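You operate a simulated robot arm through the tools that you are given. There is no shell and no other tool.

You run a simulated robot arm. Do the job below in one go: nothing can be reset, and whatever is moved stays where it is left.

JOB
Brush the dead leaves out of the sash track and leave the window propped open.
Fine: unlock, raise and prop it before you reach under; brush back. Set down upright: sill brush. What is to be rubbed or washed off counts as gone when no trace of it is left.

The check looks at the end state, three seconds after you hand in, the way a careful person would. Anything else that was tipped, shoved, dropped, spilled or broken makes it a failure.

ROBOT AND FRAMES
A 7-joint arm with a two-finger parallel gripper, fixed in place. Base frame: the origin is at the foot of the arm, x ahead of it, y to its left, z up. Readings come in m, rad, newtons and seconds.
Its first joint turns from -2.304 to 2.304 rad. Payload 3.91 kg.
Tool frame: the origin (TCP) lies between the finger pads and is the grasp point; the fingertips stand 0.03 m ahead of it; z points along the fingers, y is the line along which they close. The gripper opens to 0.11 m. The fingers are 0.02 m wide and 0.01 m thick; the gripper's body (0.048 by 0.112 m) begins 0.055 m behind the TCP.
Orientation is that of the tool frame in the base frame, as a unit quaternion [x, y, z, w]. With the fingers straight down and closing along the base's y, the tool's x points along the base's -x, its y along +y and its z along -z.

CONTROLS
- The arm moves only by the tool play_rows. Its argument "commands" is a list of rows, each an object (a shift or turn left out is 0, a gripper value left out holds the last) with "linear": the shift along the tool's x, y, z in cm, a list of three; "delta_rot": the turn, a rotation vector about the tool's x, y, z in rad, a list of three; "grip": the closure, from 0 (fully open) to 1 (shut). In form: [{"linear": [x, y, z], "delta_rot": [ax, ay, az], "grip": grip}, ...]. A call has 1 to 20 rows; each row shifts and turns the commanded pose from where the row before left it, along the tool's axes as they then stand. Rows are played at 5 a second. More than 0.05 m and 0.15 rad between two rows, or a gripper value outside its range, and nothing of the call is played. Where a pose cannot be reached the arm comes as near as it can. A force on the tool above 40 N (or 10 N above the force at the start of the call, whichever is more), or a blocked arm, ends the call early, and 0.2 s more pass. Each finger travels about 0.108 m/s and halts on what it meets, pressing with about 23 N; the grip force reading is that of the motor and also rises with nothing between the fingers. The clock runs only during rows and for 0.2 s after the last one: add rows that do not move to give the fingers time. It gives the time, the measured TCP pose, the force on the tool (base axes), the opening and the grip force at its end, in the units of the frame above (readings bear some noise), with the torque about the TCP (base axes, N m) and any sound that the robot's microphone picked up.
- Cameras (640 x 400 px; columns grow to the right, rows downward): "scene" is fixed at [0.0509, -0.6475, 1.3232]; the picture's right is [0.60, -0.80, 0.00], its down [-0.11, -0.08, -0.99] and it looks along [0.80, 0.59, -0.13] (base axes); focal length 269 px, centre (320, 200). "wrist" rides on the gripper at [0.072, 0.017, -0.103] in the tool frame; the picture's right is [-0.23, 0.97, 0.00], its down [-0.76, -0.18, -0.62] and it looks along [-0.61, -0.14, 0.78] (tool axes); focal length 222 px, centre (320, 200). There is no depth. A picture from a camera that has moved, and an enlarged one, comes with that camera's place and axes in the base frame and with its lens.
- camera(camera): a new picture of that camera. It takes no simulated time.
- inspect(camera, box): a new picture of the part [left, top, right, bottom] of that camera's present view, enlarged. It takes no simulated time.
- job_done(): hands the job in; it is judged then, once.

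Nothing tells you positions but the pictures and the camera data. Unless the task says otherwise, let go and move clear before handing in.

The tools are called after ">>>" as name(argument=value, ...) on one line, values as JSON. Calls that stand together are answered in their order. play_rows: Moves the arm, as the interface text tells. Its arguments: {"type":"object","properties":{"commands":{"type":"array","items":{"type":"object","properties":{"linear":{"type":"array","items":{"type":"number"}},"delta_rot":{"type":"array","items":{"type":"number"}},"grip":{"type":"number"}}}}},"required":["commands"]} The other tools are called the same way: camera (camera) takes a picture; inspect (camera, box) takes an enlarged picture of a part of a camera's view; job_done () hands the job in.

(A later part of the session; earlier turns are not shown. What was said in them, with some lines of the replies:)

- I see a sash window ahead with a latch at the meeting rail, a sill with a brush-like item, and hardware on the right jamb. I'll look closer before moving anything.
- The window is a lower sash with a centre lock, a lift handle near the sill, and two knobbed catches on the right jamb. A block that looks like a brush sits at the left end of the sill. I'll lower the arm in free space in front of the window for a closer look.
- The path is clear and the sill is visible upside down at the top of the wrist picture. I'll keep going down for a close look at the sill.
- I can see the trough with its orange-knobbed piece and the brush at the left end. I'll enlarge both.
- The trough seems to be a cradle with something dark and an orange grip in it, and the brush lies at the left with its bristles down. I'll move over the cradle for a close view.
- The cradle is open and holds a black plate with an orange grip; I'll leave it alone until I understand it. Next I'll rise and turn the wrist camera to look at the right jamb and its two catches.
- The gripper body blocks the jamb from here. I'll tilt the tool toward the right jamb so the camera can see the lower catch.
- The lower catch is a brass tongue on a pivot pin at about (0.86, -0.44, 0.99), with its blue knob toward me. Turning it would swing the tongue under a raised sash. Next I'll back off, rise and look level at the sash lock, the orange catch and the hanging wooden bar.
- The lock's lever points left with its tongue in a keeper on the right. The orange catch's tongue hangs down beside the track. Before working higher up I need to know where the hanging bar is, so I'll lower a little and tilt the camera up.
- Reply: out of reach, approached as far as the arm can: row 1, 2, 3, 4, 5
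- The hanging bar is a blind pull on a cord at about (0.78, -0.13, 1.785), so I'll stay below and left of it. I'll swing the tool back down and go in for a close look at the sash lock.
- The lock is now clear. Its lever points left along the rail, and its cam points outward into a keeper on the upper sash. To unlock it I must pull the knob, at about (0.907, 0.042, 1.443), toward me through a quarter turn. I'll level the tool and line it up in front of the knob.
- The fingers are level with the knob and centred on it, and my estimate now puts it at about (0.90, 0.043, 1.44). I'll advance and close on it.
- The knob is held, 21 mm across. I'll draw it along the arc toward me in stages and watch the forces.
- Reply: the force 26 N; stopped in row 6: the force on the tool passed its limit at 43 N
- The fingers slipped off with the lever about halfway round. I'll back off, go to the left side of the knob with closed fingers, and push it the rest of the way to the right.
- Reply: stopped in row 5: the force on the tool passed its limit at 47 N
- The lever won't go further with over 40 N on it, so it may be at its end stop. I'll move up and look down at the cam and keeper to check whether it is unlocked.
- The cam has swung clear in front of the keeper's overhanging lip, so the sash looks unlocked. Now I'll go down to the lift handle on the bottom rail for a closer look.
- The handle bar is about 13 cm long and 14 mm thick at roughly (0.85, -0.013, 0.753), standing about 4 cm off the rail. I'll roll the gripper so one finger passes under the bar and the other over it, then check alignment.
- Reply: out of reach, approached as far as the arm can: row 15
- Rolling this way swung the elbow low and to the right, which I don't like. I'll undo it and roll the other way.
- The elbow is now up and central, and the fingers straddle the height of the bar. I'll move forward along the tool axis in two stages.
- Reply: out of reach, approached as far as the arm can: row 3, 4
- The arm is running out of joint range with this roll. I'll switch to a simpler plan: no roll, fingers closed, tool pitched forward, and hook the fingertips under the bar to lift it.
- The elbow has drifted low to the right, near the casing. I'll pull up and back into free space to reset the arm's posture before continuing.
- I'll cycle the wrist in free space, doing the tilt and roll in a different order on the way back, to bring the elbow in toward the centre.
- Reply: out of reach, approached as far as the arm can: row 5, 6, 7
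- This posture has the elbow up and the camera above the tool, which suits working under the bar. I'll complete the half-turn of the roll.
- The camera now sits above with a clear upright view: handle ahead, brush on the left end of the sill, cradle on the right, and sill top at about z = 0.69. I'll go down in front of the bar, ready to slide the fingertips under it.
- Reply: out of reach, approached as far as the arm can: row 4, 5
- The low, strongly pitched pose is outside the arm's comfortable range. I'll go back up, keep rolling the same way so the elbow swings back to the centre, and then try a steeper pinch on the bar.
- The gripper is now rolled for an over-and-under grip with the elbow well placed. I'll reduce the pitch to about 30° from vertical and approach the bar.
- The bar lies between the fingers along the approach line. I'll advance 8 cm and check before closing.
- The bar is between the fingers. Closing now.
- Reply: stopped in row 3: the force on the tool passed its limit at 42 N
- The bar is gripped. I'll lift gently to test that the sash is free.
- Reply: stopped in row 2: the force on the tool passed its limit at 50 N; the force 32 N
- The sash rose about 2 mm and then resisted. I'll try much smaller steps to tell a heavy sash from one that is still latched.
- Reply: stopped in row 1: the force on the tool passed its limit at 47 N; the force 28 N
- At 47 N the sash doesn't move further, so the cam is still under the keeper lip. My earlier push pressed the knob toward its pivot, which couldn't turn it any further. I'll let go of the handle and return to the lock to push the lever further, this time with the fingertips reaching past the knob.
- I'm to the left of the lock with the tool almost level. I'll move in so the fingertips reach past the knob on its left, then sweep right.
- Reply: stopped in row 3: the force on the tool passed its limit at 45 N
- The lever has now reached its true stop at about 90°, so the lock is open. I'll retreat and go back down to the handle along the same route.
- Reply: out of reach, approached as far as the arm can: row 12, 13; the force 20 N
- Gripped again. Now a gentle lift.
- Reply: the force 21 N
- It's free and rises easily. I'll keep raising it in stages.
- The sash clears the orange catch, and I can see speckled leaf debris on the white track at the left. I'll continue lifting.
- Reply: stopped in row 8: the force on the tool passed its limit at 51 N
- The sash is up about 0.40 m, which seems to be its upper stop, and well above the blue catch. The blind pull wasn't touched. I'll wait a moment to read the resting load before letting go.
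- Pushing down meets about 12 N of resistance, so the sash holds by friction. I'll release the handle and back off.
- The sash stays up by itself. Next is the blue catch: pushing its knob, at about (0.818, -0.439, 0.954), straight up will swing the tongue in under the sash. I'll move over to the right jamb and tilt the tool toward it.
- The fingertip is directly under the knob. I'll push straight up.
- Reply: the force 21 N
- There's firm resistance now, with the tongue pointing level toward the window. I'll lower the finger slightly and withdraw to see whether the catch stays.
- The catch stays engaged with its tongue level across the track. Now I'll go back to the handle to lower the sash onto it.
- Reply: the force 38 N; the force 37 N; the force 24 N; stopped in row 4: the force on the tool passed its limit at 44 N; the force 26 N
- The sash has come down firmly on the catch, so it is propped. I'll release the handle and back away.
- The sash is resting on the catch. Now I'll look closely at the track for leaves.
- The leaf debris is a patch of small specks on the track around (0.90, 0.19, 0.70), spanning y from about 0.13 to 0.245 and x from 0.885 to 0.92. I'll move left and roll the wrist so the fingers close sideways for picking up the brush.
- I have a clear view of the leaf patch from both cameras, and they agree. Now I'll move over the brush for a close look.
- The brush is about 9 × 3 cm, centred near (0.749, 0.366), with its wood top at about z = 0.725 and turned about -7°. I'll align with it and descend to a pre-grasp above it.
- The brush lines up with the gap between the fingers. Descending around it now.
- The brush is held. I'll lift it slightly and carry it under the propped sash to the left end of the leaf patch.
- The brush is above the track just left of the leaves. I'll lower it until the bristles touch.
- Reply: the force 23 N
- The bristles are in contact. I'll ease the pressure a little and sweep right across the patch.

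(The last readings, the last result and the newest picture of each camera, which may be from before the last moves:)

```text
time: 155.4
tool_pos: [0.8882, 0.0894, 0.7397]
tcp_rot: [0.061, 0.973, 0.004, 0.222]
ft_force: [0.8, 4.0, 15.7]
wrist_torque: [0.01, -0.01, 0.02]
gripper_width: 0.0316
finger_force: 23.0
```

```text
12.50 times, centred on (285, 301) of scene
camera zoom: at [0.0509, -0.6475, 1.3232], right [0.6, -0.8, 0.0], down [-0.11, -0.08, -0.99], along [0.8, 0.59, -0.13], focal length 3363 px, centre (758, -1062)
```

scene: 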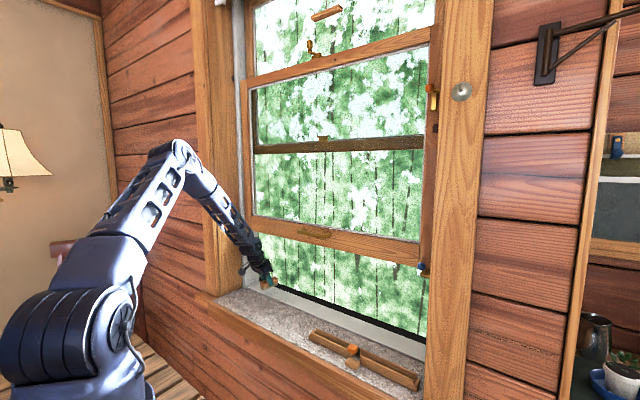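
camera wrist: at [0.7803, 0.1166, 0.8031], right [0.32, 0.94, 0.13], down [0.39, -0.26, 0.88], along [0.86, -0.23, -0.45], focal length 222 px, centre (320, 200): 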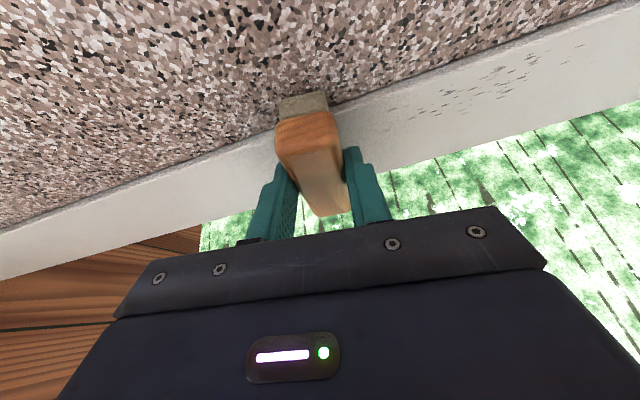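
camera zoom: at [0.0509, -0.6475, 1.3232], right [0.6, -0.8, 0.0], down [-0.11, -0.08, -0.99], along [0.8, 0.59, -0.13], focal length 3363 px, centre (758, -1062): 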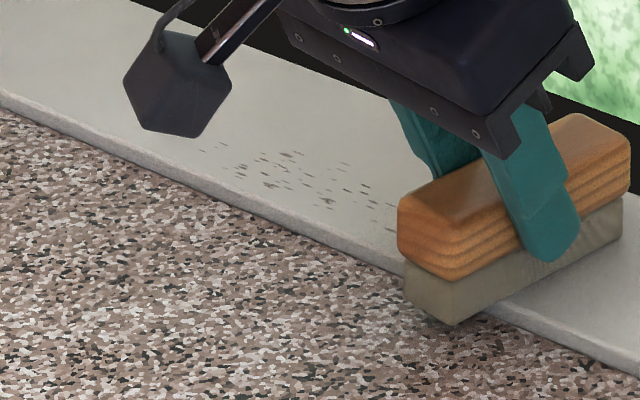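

The specks have faded from brown to faint grey after one pass, so more strokes are needed. I'll sweep back and forth.

>>> play_rows(commands=[{"linear": [0.144, 1.19, -0.023]}, {"linear": [0.144, 1.19, -0.023]}, {"linear": [0.144, 1.19, -0.023]}, {"linear": [0.144, 1.19, -0.023]}, {"linear": [0.144, 1.19, -0.023]}, {"linear": [0.144, 1.19, -0.023]}, {"linear": [0.144, 1.19, -0.023]}, {"linear": [0.144, 1.19, -0.023]}, {"linear": [0.144, 1.19, -0.023]}, {"linear": [0.144, 1.19, -0.023]}, {"linear": [0.144, 1.19, -0.023]}, {"linear": [0.144, 1.19, -0.023]}, {"linear": [0.144, 1.19, -0.023]}, {"linear": [0.144, 1.19, -0.023]}, {"linear": [0.144, 1.19, -0.023]}, {"linear": [0.144, 1.19, -0.023]}])

>>> inspect(camera="scene", box=[260, 285, 310, 317])

```text
time: 158.8
tool_pos: [0.8887, 0.2822, 0.7398]
tcp_rot: [0.061, 0.973, 0.005, 0.221]
ft_force: [-1.3, -0.3, 7.8]
wrist_torque: [-0.11, 0.1, -0.04]
gripper_width: 0.0314
finger_force: 22.6
```

```text
12.50 times, centred on (285, 301) of scene
camera zoom: at [0.0509, -0.6475, 1.3232], right [0.6, -0.8, 0.0], down [-0.11, -0.08, -0.99], along [0.8, 0.59, -0.13], focal length 3363 px, centre (758, -1062)
```

zoom: 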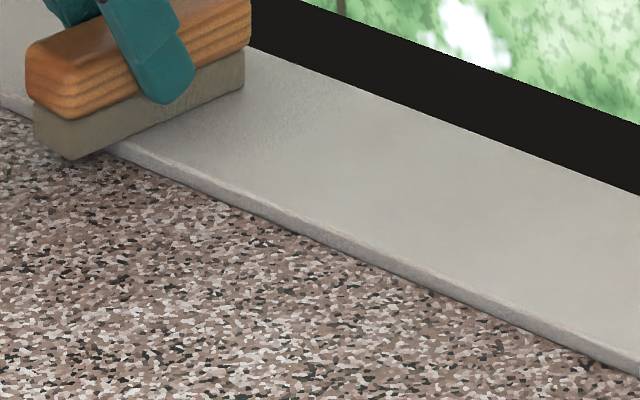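

The patch looks clean after the return stroke. I'll check at higher zoom and do another pass to be sure nothing is left.

>>> play_rows(commands=[{"linear": [-0.144, -1.19, 0.035]}, {"linear": [-0.144, -1.19, 0.035]}, {"linear": [-0.144, -1.19, 0.023]}, {"linear": [-0.144, -1.19, 0.023]}, {"linear": [-0.144, -1.19, 0.023]}, {"linear": [-0.144, -1.19, 0.023]}, {"linear": [-0.144, -1.19, 0.023]}, {"linear": [-0.144, -1.19, 0.023]}, {"linear": [-0.144, -1.19, 0.023]}, {"linear": [-0.144, -1.19, 0.023]}, {"linear": [-0.144, -1.19, 0.023]}, {"linear": [-0.144, -1.19, 0.023]}, {"linear": [-0.144, -1.19, 0.023]}, {"linear": [-0.144, -1.19, 0.023]}, {"linear": [-0.144, -1.19, 0.023]}, {"linear": [-0.144, -1.19, 0.023]}])

>>> inspect(camera="wrist", box=[340, 10, 640, 197])

>>> inspect(camera="scene", box=[260, 285, 310, 317])

```text
time: 162.2
tool_pos: [0.8871, 0.0879, 0.7397]
tcp_rot: [0.062, 0.973, 0.004, 0.221]
ft_force: [0.9, 2.4, 11.8]
wrist_torque: [-0.07, -0.02, 0.0]
gripper_width: 0.0314
finger_force: 23.2
```

```text
2.13 times, centred on (490, 104) of wrist
camera zoom: at [0.7803, 0.116, 0.8029], right [0.32, 0.94, 0.13], down [0.39, -0.26, 0.88], along [0.86, -0.23, -0.45], focal length 474 px, centre (-43, 406)
```

zoom: 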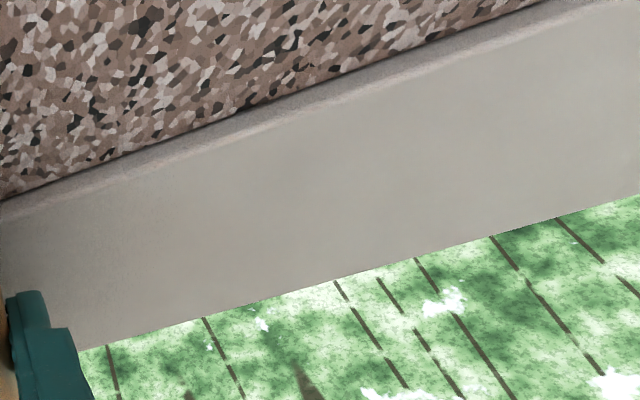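

```text
12.50 times, centred on (285, 301) of scene
camera zoom: at [0.0509, -0.6475, 1.3232], right [0.6, -0.8, 0.0], down [-0.11, -0.08, -0.99], along [0.8, 0.59, -0.13], focal length 3363 px, centre (758, -1062)
```

zoom: 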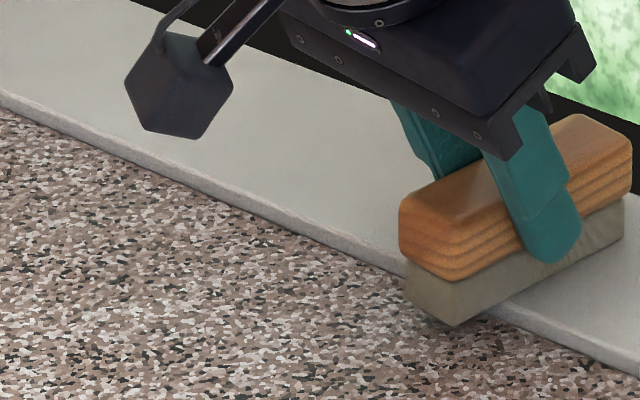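

The track is clean. I'll brush back once more on the way left and then carry the brush to its original spot.

>>> play_rows(commands=[{"linear": [0.144, 1.19, -0.023]}, {"linear": [0.144, 1.19, -0.023]}, {"linear": [0.144, 1.19, -0.023]}, {"linear": [0.144, 1.19, -0.023]}, {"linear": [0.144, 1.19, -0.023]}, {"linear": [0.144, 1.19, -0.023]}, {"linear": [0.144, 1.19, -0.023]}, {"linear": [0.144, 1.19, -0.023]}, {"linear": [0.144, 1.19, -0.023]}, {"linear": [0.144, 1.19, -0.023]}, {"linear": [0.144, 1.19, -0.023]}, {"linear": [0.144, 1.19, -0.023]}, {"linear": [0.144, 1.19, -0.023]}, {"linear": [0.144, 1.19, -0.023]}, {"linear": [0.144, 1.19, -0.023]}, {"linear": [0.144, 1.19, -0.023]}, {"linear": [-0.86, 0.07, -1.8]}, {"linear": [-0.65, 0.05, -1.35]}, {}])

>>> inspect(camera="scene", box=[240, 255, 440, 380])

>>> inspect(camera="scene", box=[250, 270, 310, 315])

```text
time: 166.2
tool_pos: [0.888, 0.2816, 0.7742]
tcp_rot: [0.061, 0.973, 0.003, 0.222]
ft_force: [-0.2, -0.9, -0.2]
wrist_torque: [0.03, 0.03, 0.02]
gripper_width: 0.0312
finger_force: 23.3
```

```text
3.20 times, centred on (340, 318) of scene
camera zoom: at [0.0509, -0.6475, 1.3232], right [0.6, -0.8, 0.0], down [-0.11, -0.08, -0.99], along [0.8, 0.59, -0.13], focal length 861 px, centre (256, -176)
```

zoom: 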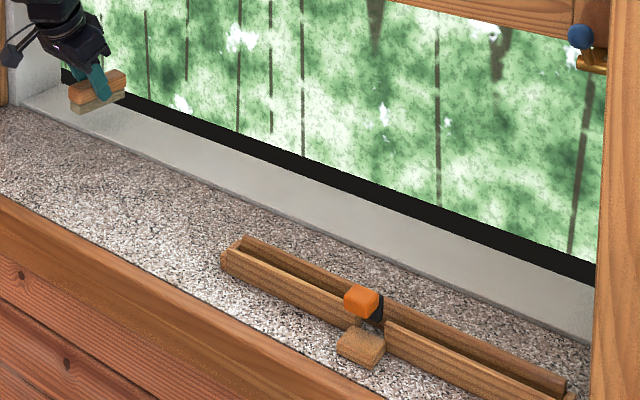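

```text
8.89 times, centred on (280, 292) of scene
camera zoom: at [0.0509, -0.6475, 1.3232], right [0.6, -0.8, 0.0], down [-0.11, -0.08, -0.99], along [0.8, 0.59, -0.13], focal length 2392 px, centre (676, -622)
```

zoom: 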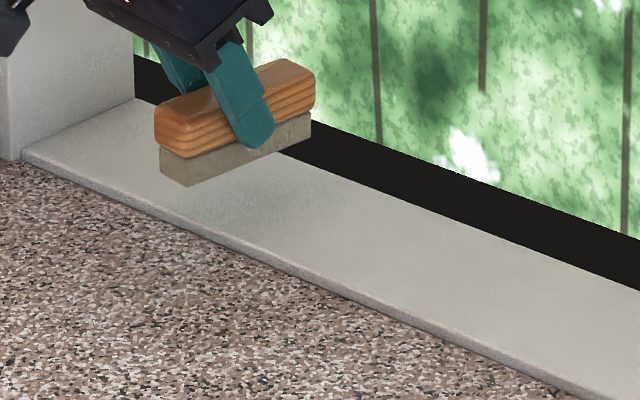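

The track is clear along its whole length. Now I'll return the brush to where it stood.

>>> play_rows(commands=[{"linear": [3.56, 1.66, -1.66]}, {"linear": [3.56, 1.66, -1.66]}, {"linear": [3.56, 1.66, -1.66]}, {"linear": [3.56, 1.66, -1.66]}, {}, {"linear": [0.86, -0.07, 1.8]}, {"linear": [0.6, -0.05, 1.26]}, {}])

>>> inspect(camera="scene", box=[205, 265, 265, 315])

```text
time: 168.0
tool_pos: [0.7395, 0.3654, 0.7407]
tcp_rot: [0.062, 0.973, 0.003, 0.221]
ft_force: [0.2, -0.2, -1.1]
wrist_torque: [-0.02, 0.03, 0.02]
gripper_width: 0.0317
finger_force: 22.1
```

```text
8.00 times, centred on (235, 290) of scene
camera zoom: at [0.0509, -0.6475, 1.3232], right [0.6, -0.8, 0.0], down [-0.11, -0.08, -0.99], along [0.8, 0.59, -0.13], focal length 2153 px, centre (1000, -520)
```

zoom: 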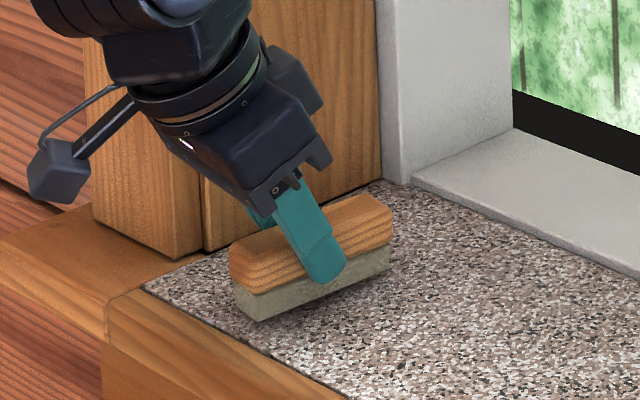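

>>> play_rows(commands=[{"linear": [0.09, -0.01, 0.18]}, {"linear": [0.09, -0.01, 0.18]}, {}])

>>> play_rows(commands=[{"linear": [0.07, -0.01, 0.13]}, {}])

```text
time: 168.8
tool_pos: [0.7388, 0.365, 0.737]
tcp_rot: [0.061, 0.973, 0.004, 0.221]
ft_force: [0.4, 0.1, 0.0]
wrist_torque: [-0.01, 0.01, 0.02]
gripper_width: 0.0314
finger_force: 22.7
```

```text
time: 169.4
tool_pos: [0.7401, 0.3664, 0.736]
tcp_rot: [0.061, 0.973, 0.004, 0.222]
ft_force: [-0.4, 0.0, -0.7]
wrist_torque: [0.01, -0.02, 0.0]
gripper_width: 0.0314
finger_force: 22.9
```

>>> play_rows(commands=[{"linear": [0.06, -0.01, 0.13]}, {}])

>>> inspect(camera="scene", box=[205, 265, 265, 315])

```text
time: 170.0
tool_pos: [0.7393, 0.3653, 0.7344]
tcp_rot: [0.061, 0.973, 0.003, 0.221]
ft_force: [-0.5, 0.0, 0.5]
wrist_torque: [-0.02, -0.02, 0.02]
gripper_width: 0.0315
finger_force: 22.9
```

```text
8.00 times, centred on (235, 290) of scene
camera zoom: at [0.0509, -0.6475, 1.3232], right [0.6, -0.8, 0.0], down [-0.11, -0.08, -0.99], along [0.8, 0.59, -0.13], focal length 2153 px, centre (1000, -520)
```

zoom: 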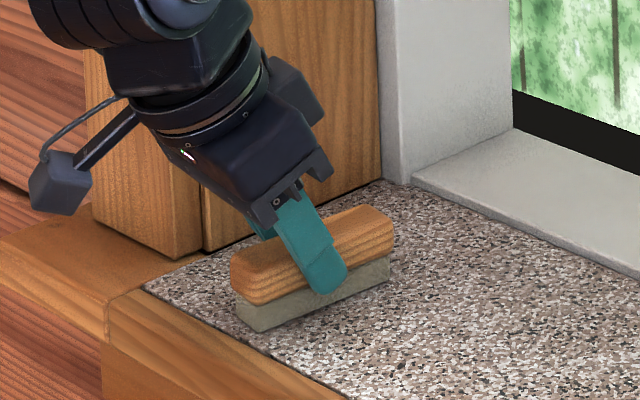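

>>> play_rows(commands=[{"linear": [0.06, -0.01, 0.13]}, {}])

```text
time: 170.6
tool_pos: [0.7411, 0.3647, 0.734]
tcp_rot: [0.061, 0.973, 0.005, 0.221]
ft_force: [-4.0, -1.3, 16.2]
wrist_torque: [-0.2, 0.39, -0.04]
gripper_width: 0.0314
finger_force: 22.5
```

The brush is down on the sill. I'll ease the pressure, open the fingers and withdraw along the approach line.

>>> play_rows(commands=[{"linear": [-0.04, 0, -0.09]}, {"grip": 0.65}, {"grip": 0.48}, {}, {"linear": [0, 0, -2]}, {"linear": [0, 0, -3]}, {"linear": [0, 0, -4]}, {"linear": [0, 0, -4]}, {}])

>>> inspect(camera="scene", box=[195, 245, 275, 315])

>>> camera(camera="wrist")

```text
time: 172.6
tool_pos: [0.6846, 0.368, 0.8523]
tcp_rot: [0.061, 0.973, 0.004, 0.222]
ft_force: [-0.1, 0.0, 2.2]
wrist_torque: [-0.01, -0.01, 0.01]
gripper_width: 0.0574
finger_force: 0.0
```

```text
5.71 times, centred on (235, 280) of scene
camera zoom: at [0.0509, -0.6475, 1.3232], right [0.6, -0.8, 0.0], down [-0.11, -0.08, -0.99], along [0.8, 0.59, -0.13], focal length 1538 px, centre (806, -257)
```

zoom: 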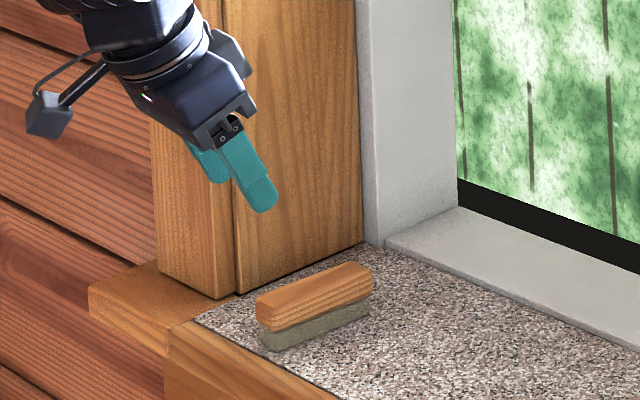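

```text
taken
camera wrist: at [0.5772, 0.3947, 0.9148], right [0.32, 0.94, 0.13], down [0.39, -0.26, 0.88], along [0.86, -0.23, -0.45], focal length 222 px, centre (320, 200)
```

wrist: 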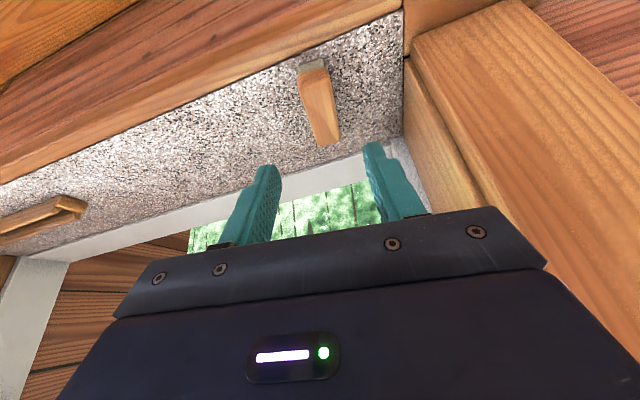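

The brush stands upright in its original place. I'll move the arm clear and make a final check of everything.

>>> play_rows(commands=[{"linear": [-0.44, -1.7, -3.55]}, {"linear": [-0.44, -1.7, -3.55]}, {"linear": [-0.44, -1.7, -3.55]}, {"linear": [-0.44, -1.7, -3.55]}, {"linear": [-0.44, -1.7, -3.55]}, {"linear": [-0.44, -1.7, -3.55]}, {}, {}])

>>> camera(camera="scene")

>>> inspect(camera="scene", box=[370, 220, 450, 290])

>>> inspect(camera="scene", box=[240, 270, 440, 395])

>>> inspect(camera="scene", box=[280, 0, 480, 125])

>>> camera(camera="wrist")

```text
time: 174.4
tool_pos: [0.6027, 0.2684, 1.0519]
tcp_rot: [0.06, 0.973, 0.004, 0.221]
ft_force: [0.4, -0.4, 0.2]
wrist_torque: [-0.01, -0.02, -0.01]
gripper_width: 0.0573
finger_force: 0.0
```

```text
taken
```

scene: 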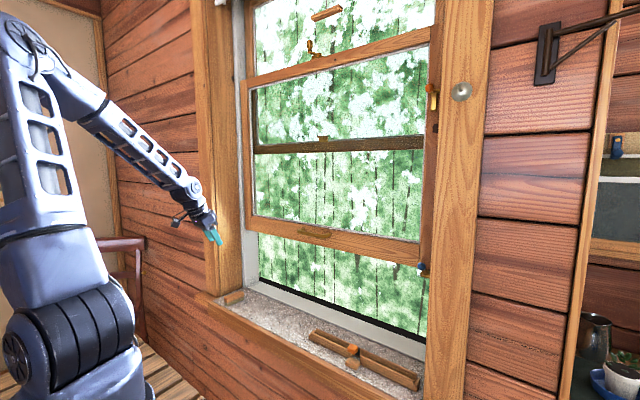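

```text
5.71 times, centred on (410, 255) of scene
camera zoom: at [0.0509, -0.6475, 1.3232], right [0.6, -0.8, 0.0], down [-0.11, -0.08, -0.99], along [0.8, 0.59, -0.13], focal length 1538 px, centre (-194, -114)
```

zoom: 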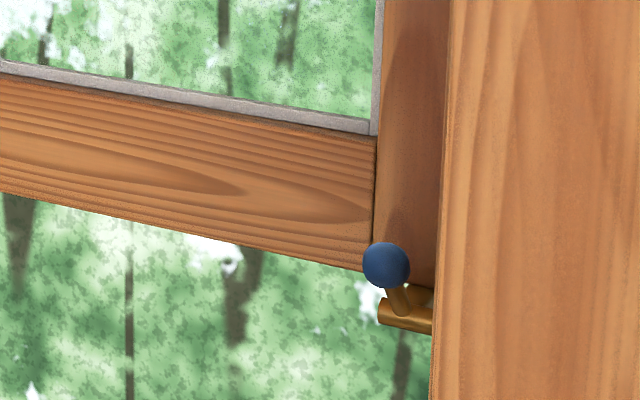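

```text
3.20 times, centred on (340, 332) of scene
camera zoom: at [0.0509, -0.6475, 1.3232], right [0.6, -0.8, 0.0], down [-0.11, -0.08, -0.99], along [0.8, 0.59, -0.13], focal length 861 px, centre (256, -224)
```

zoom: 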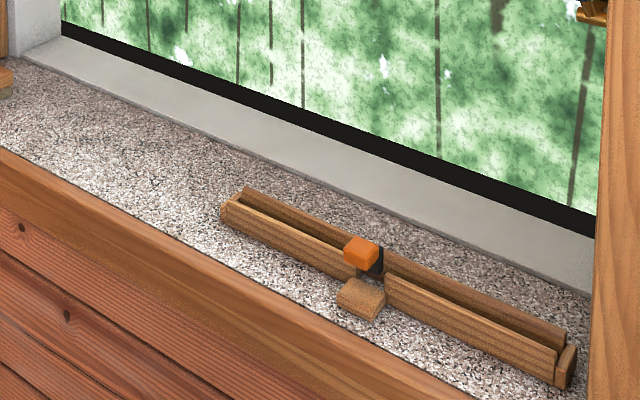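

```text
3.20 times, centred on (380, 62) of scene
camera zoom: at [0.0509, -0.6475, 1.3232], right [0.6, -0.8, 0.0], down [-0.11, -0.08, -0.99], along [0.8, 0.59, -0.13], focal length 861 px, centre (128, 640)
```

zoom: 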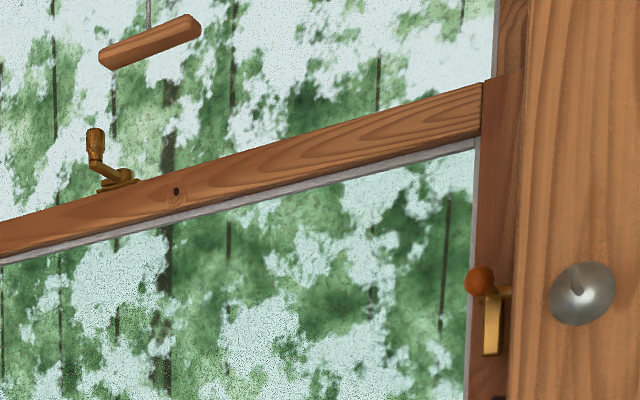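

```text
taken
camera wrist: at [0.4965, 0.2943, 1.114], right [0.32, 0.94, 0.13], down [0.39, -0.26, 0.88], along [0.86, -0.23, -0.45], focal length 222 px, centre (320, 200)
```

wrist: 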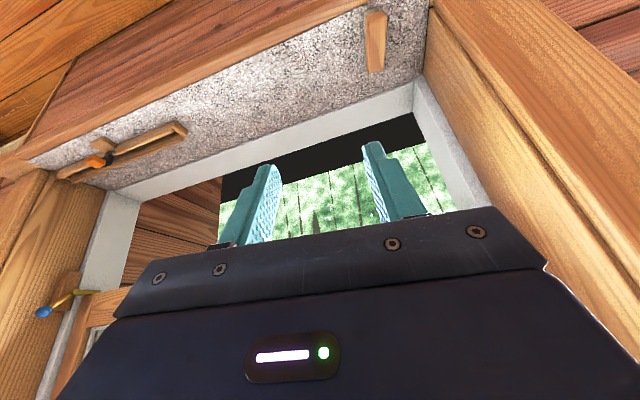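

>>> inspect(camera="wrist", box=[180, 70, 430, 220])

>>> inspect(camera="scene", box=[245, 275, 325, 325])

```text
2.56 times, centred on (305, 145) of wrist
camera zoom: at [0.4965, 0.2943, 1.114], right [0.32, 0.94, 0.13], down [0.39, -0.26, 0.88], along [0.86, -0.23, -0.45], focal length 569 px, centre (358, 341)
```

zoom: 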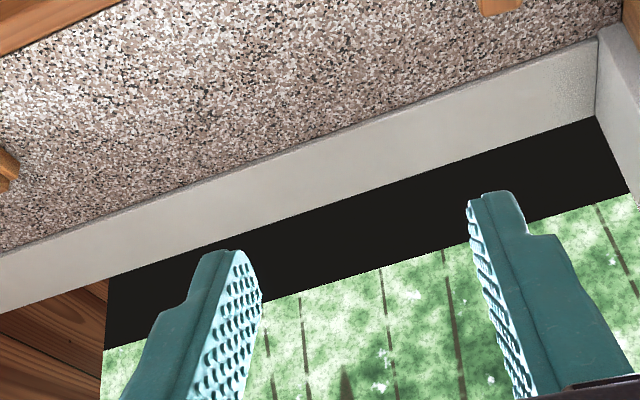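

```text
8.00 times, centred on (285, 300) of scene
camera zoom: at [0.0509, -0.6475, 1.3232], right [0.6, -0.8, 0.0], down [-0.11, -0.08, -0.99], along [0.8, 0.59, -0.13], focal length 2153 px, centre (600, -600)
```

zoom: 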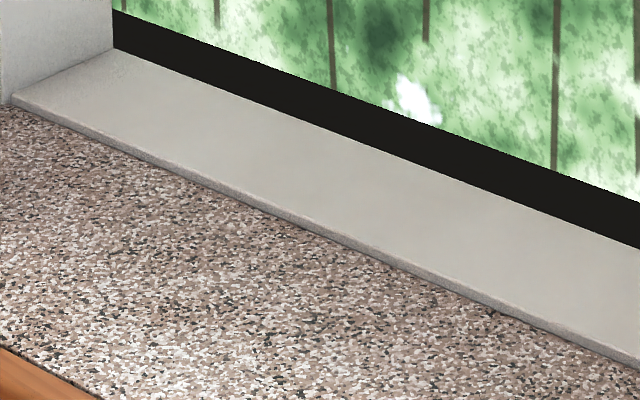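

The track shows no trace of leaves, and the sash is resting on the engaged blue catch. The brush stands upright where it was, and the cradle, blind pull and orange catch look undisturbed. The arm is clear, so I'm handing in.

>>> job_done()

```text
The job is handed in.
```

The leaves are out of the sash track and the window is propped open; the job is handed in.

- **Window:** I unlocked the sash and raised it. It now rests on the blue catch on the right jamb, about 30 cm open.
- **Track:** I made four brush strokes over the patch. The last close-up views from both cameras show no trace of leaves anywhere along the track.
- **Brush:** It stands upright on the sill where it was at the start.
- **Everything else:** The wooden cradle on the sill, the blind pull and the orange catch look unmoved in the final pictures. The arm let go and is clear of the window.

The lock took more than one try. My first pull slipped off the lever about halfway round, and the sash stayed latched until I pushed the lever to its full stop. I saw no damage from that.
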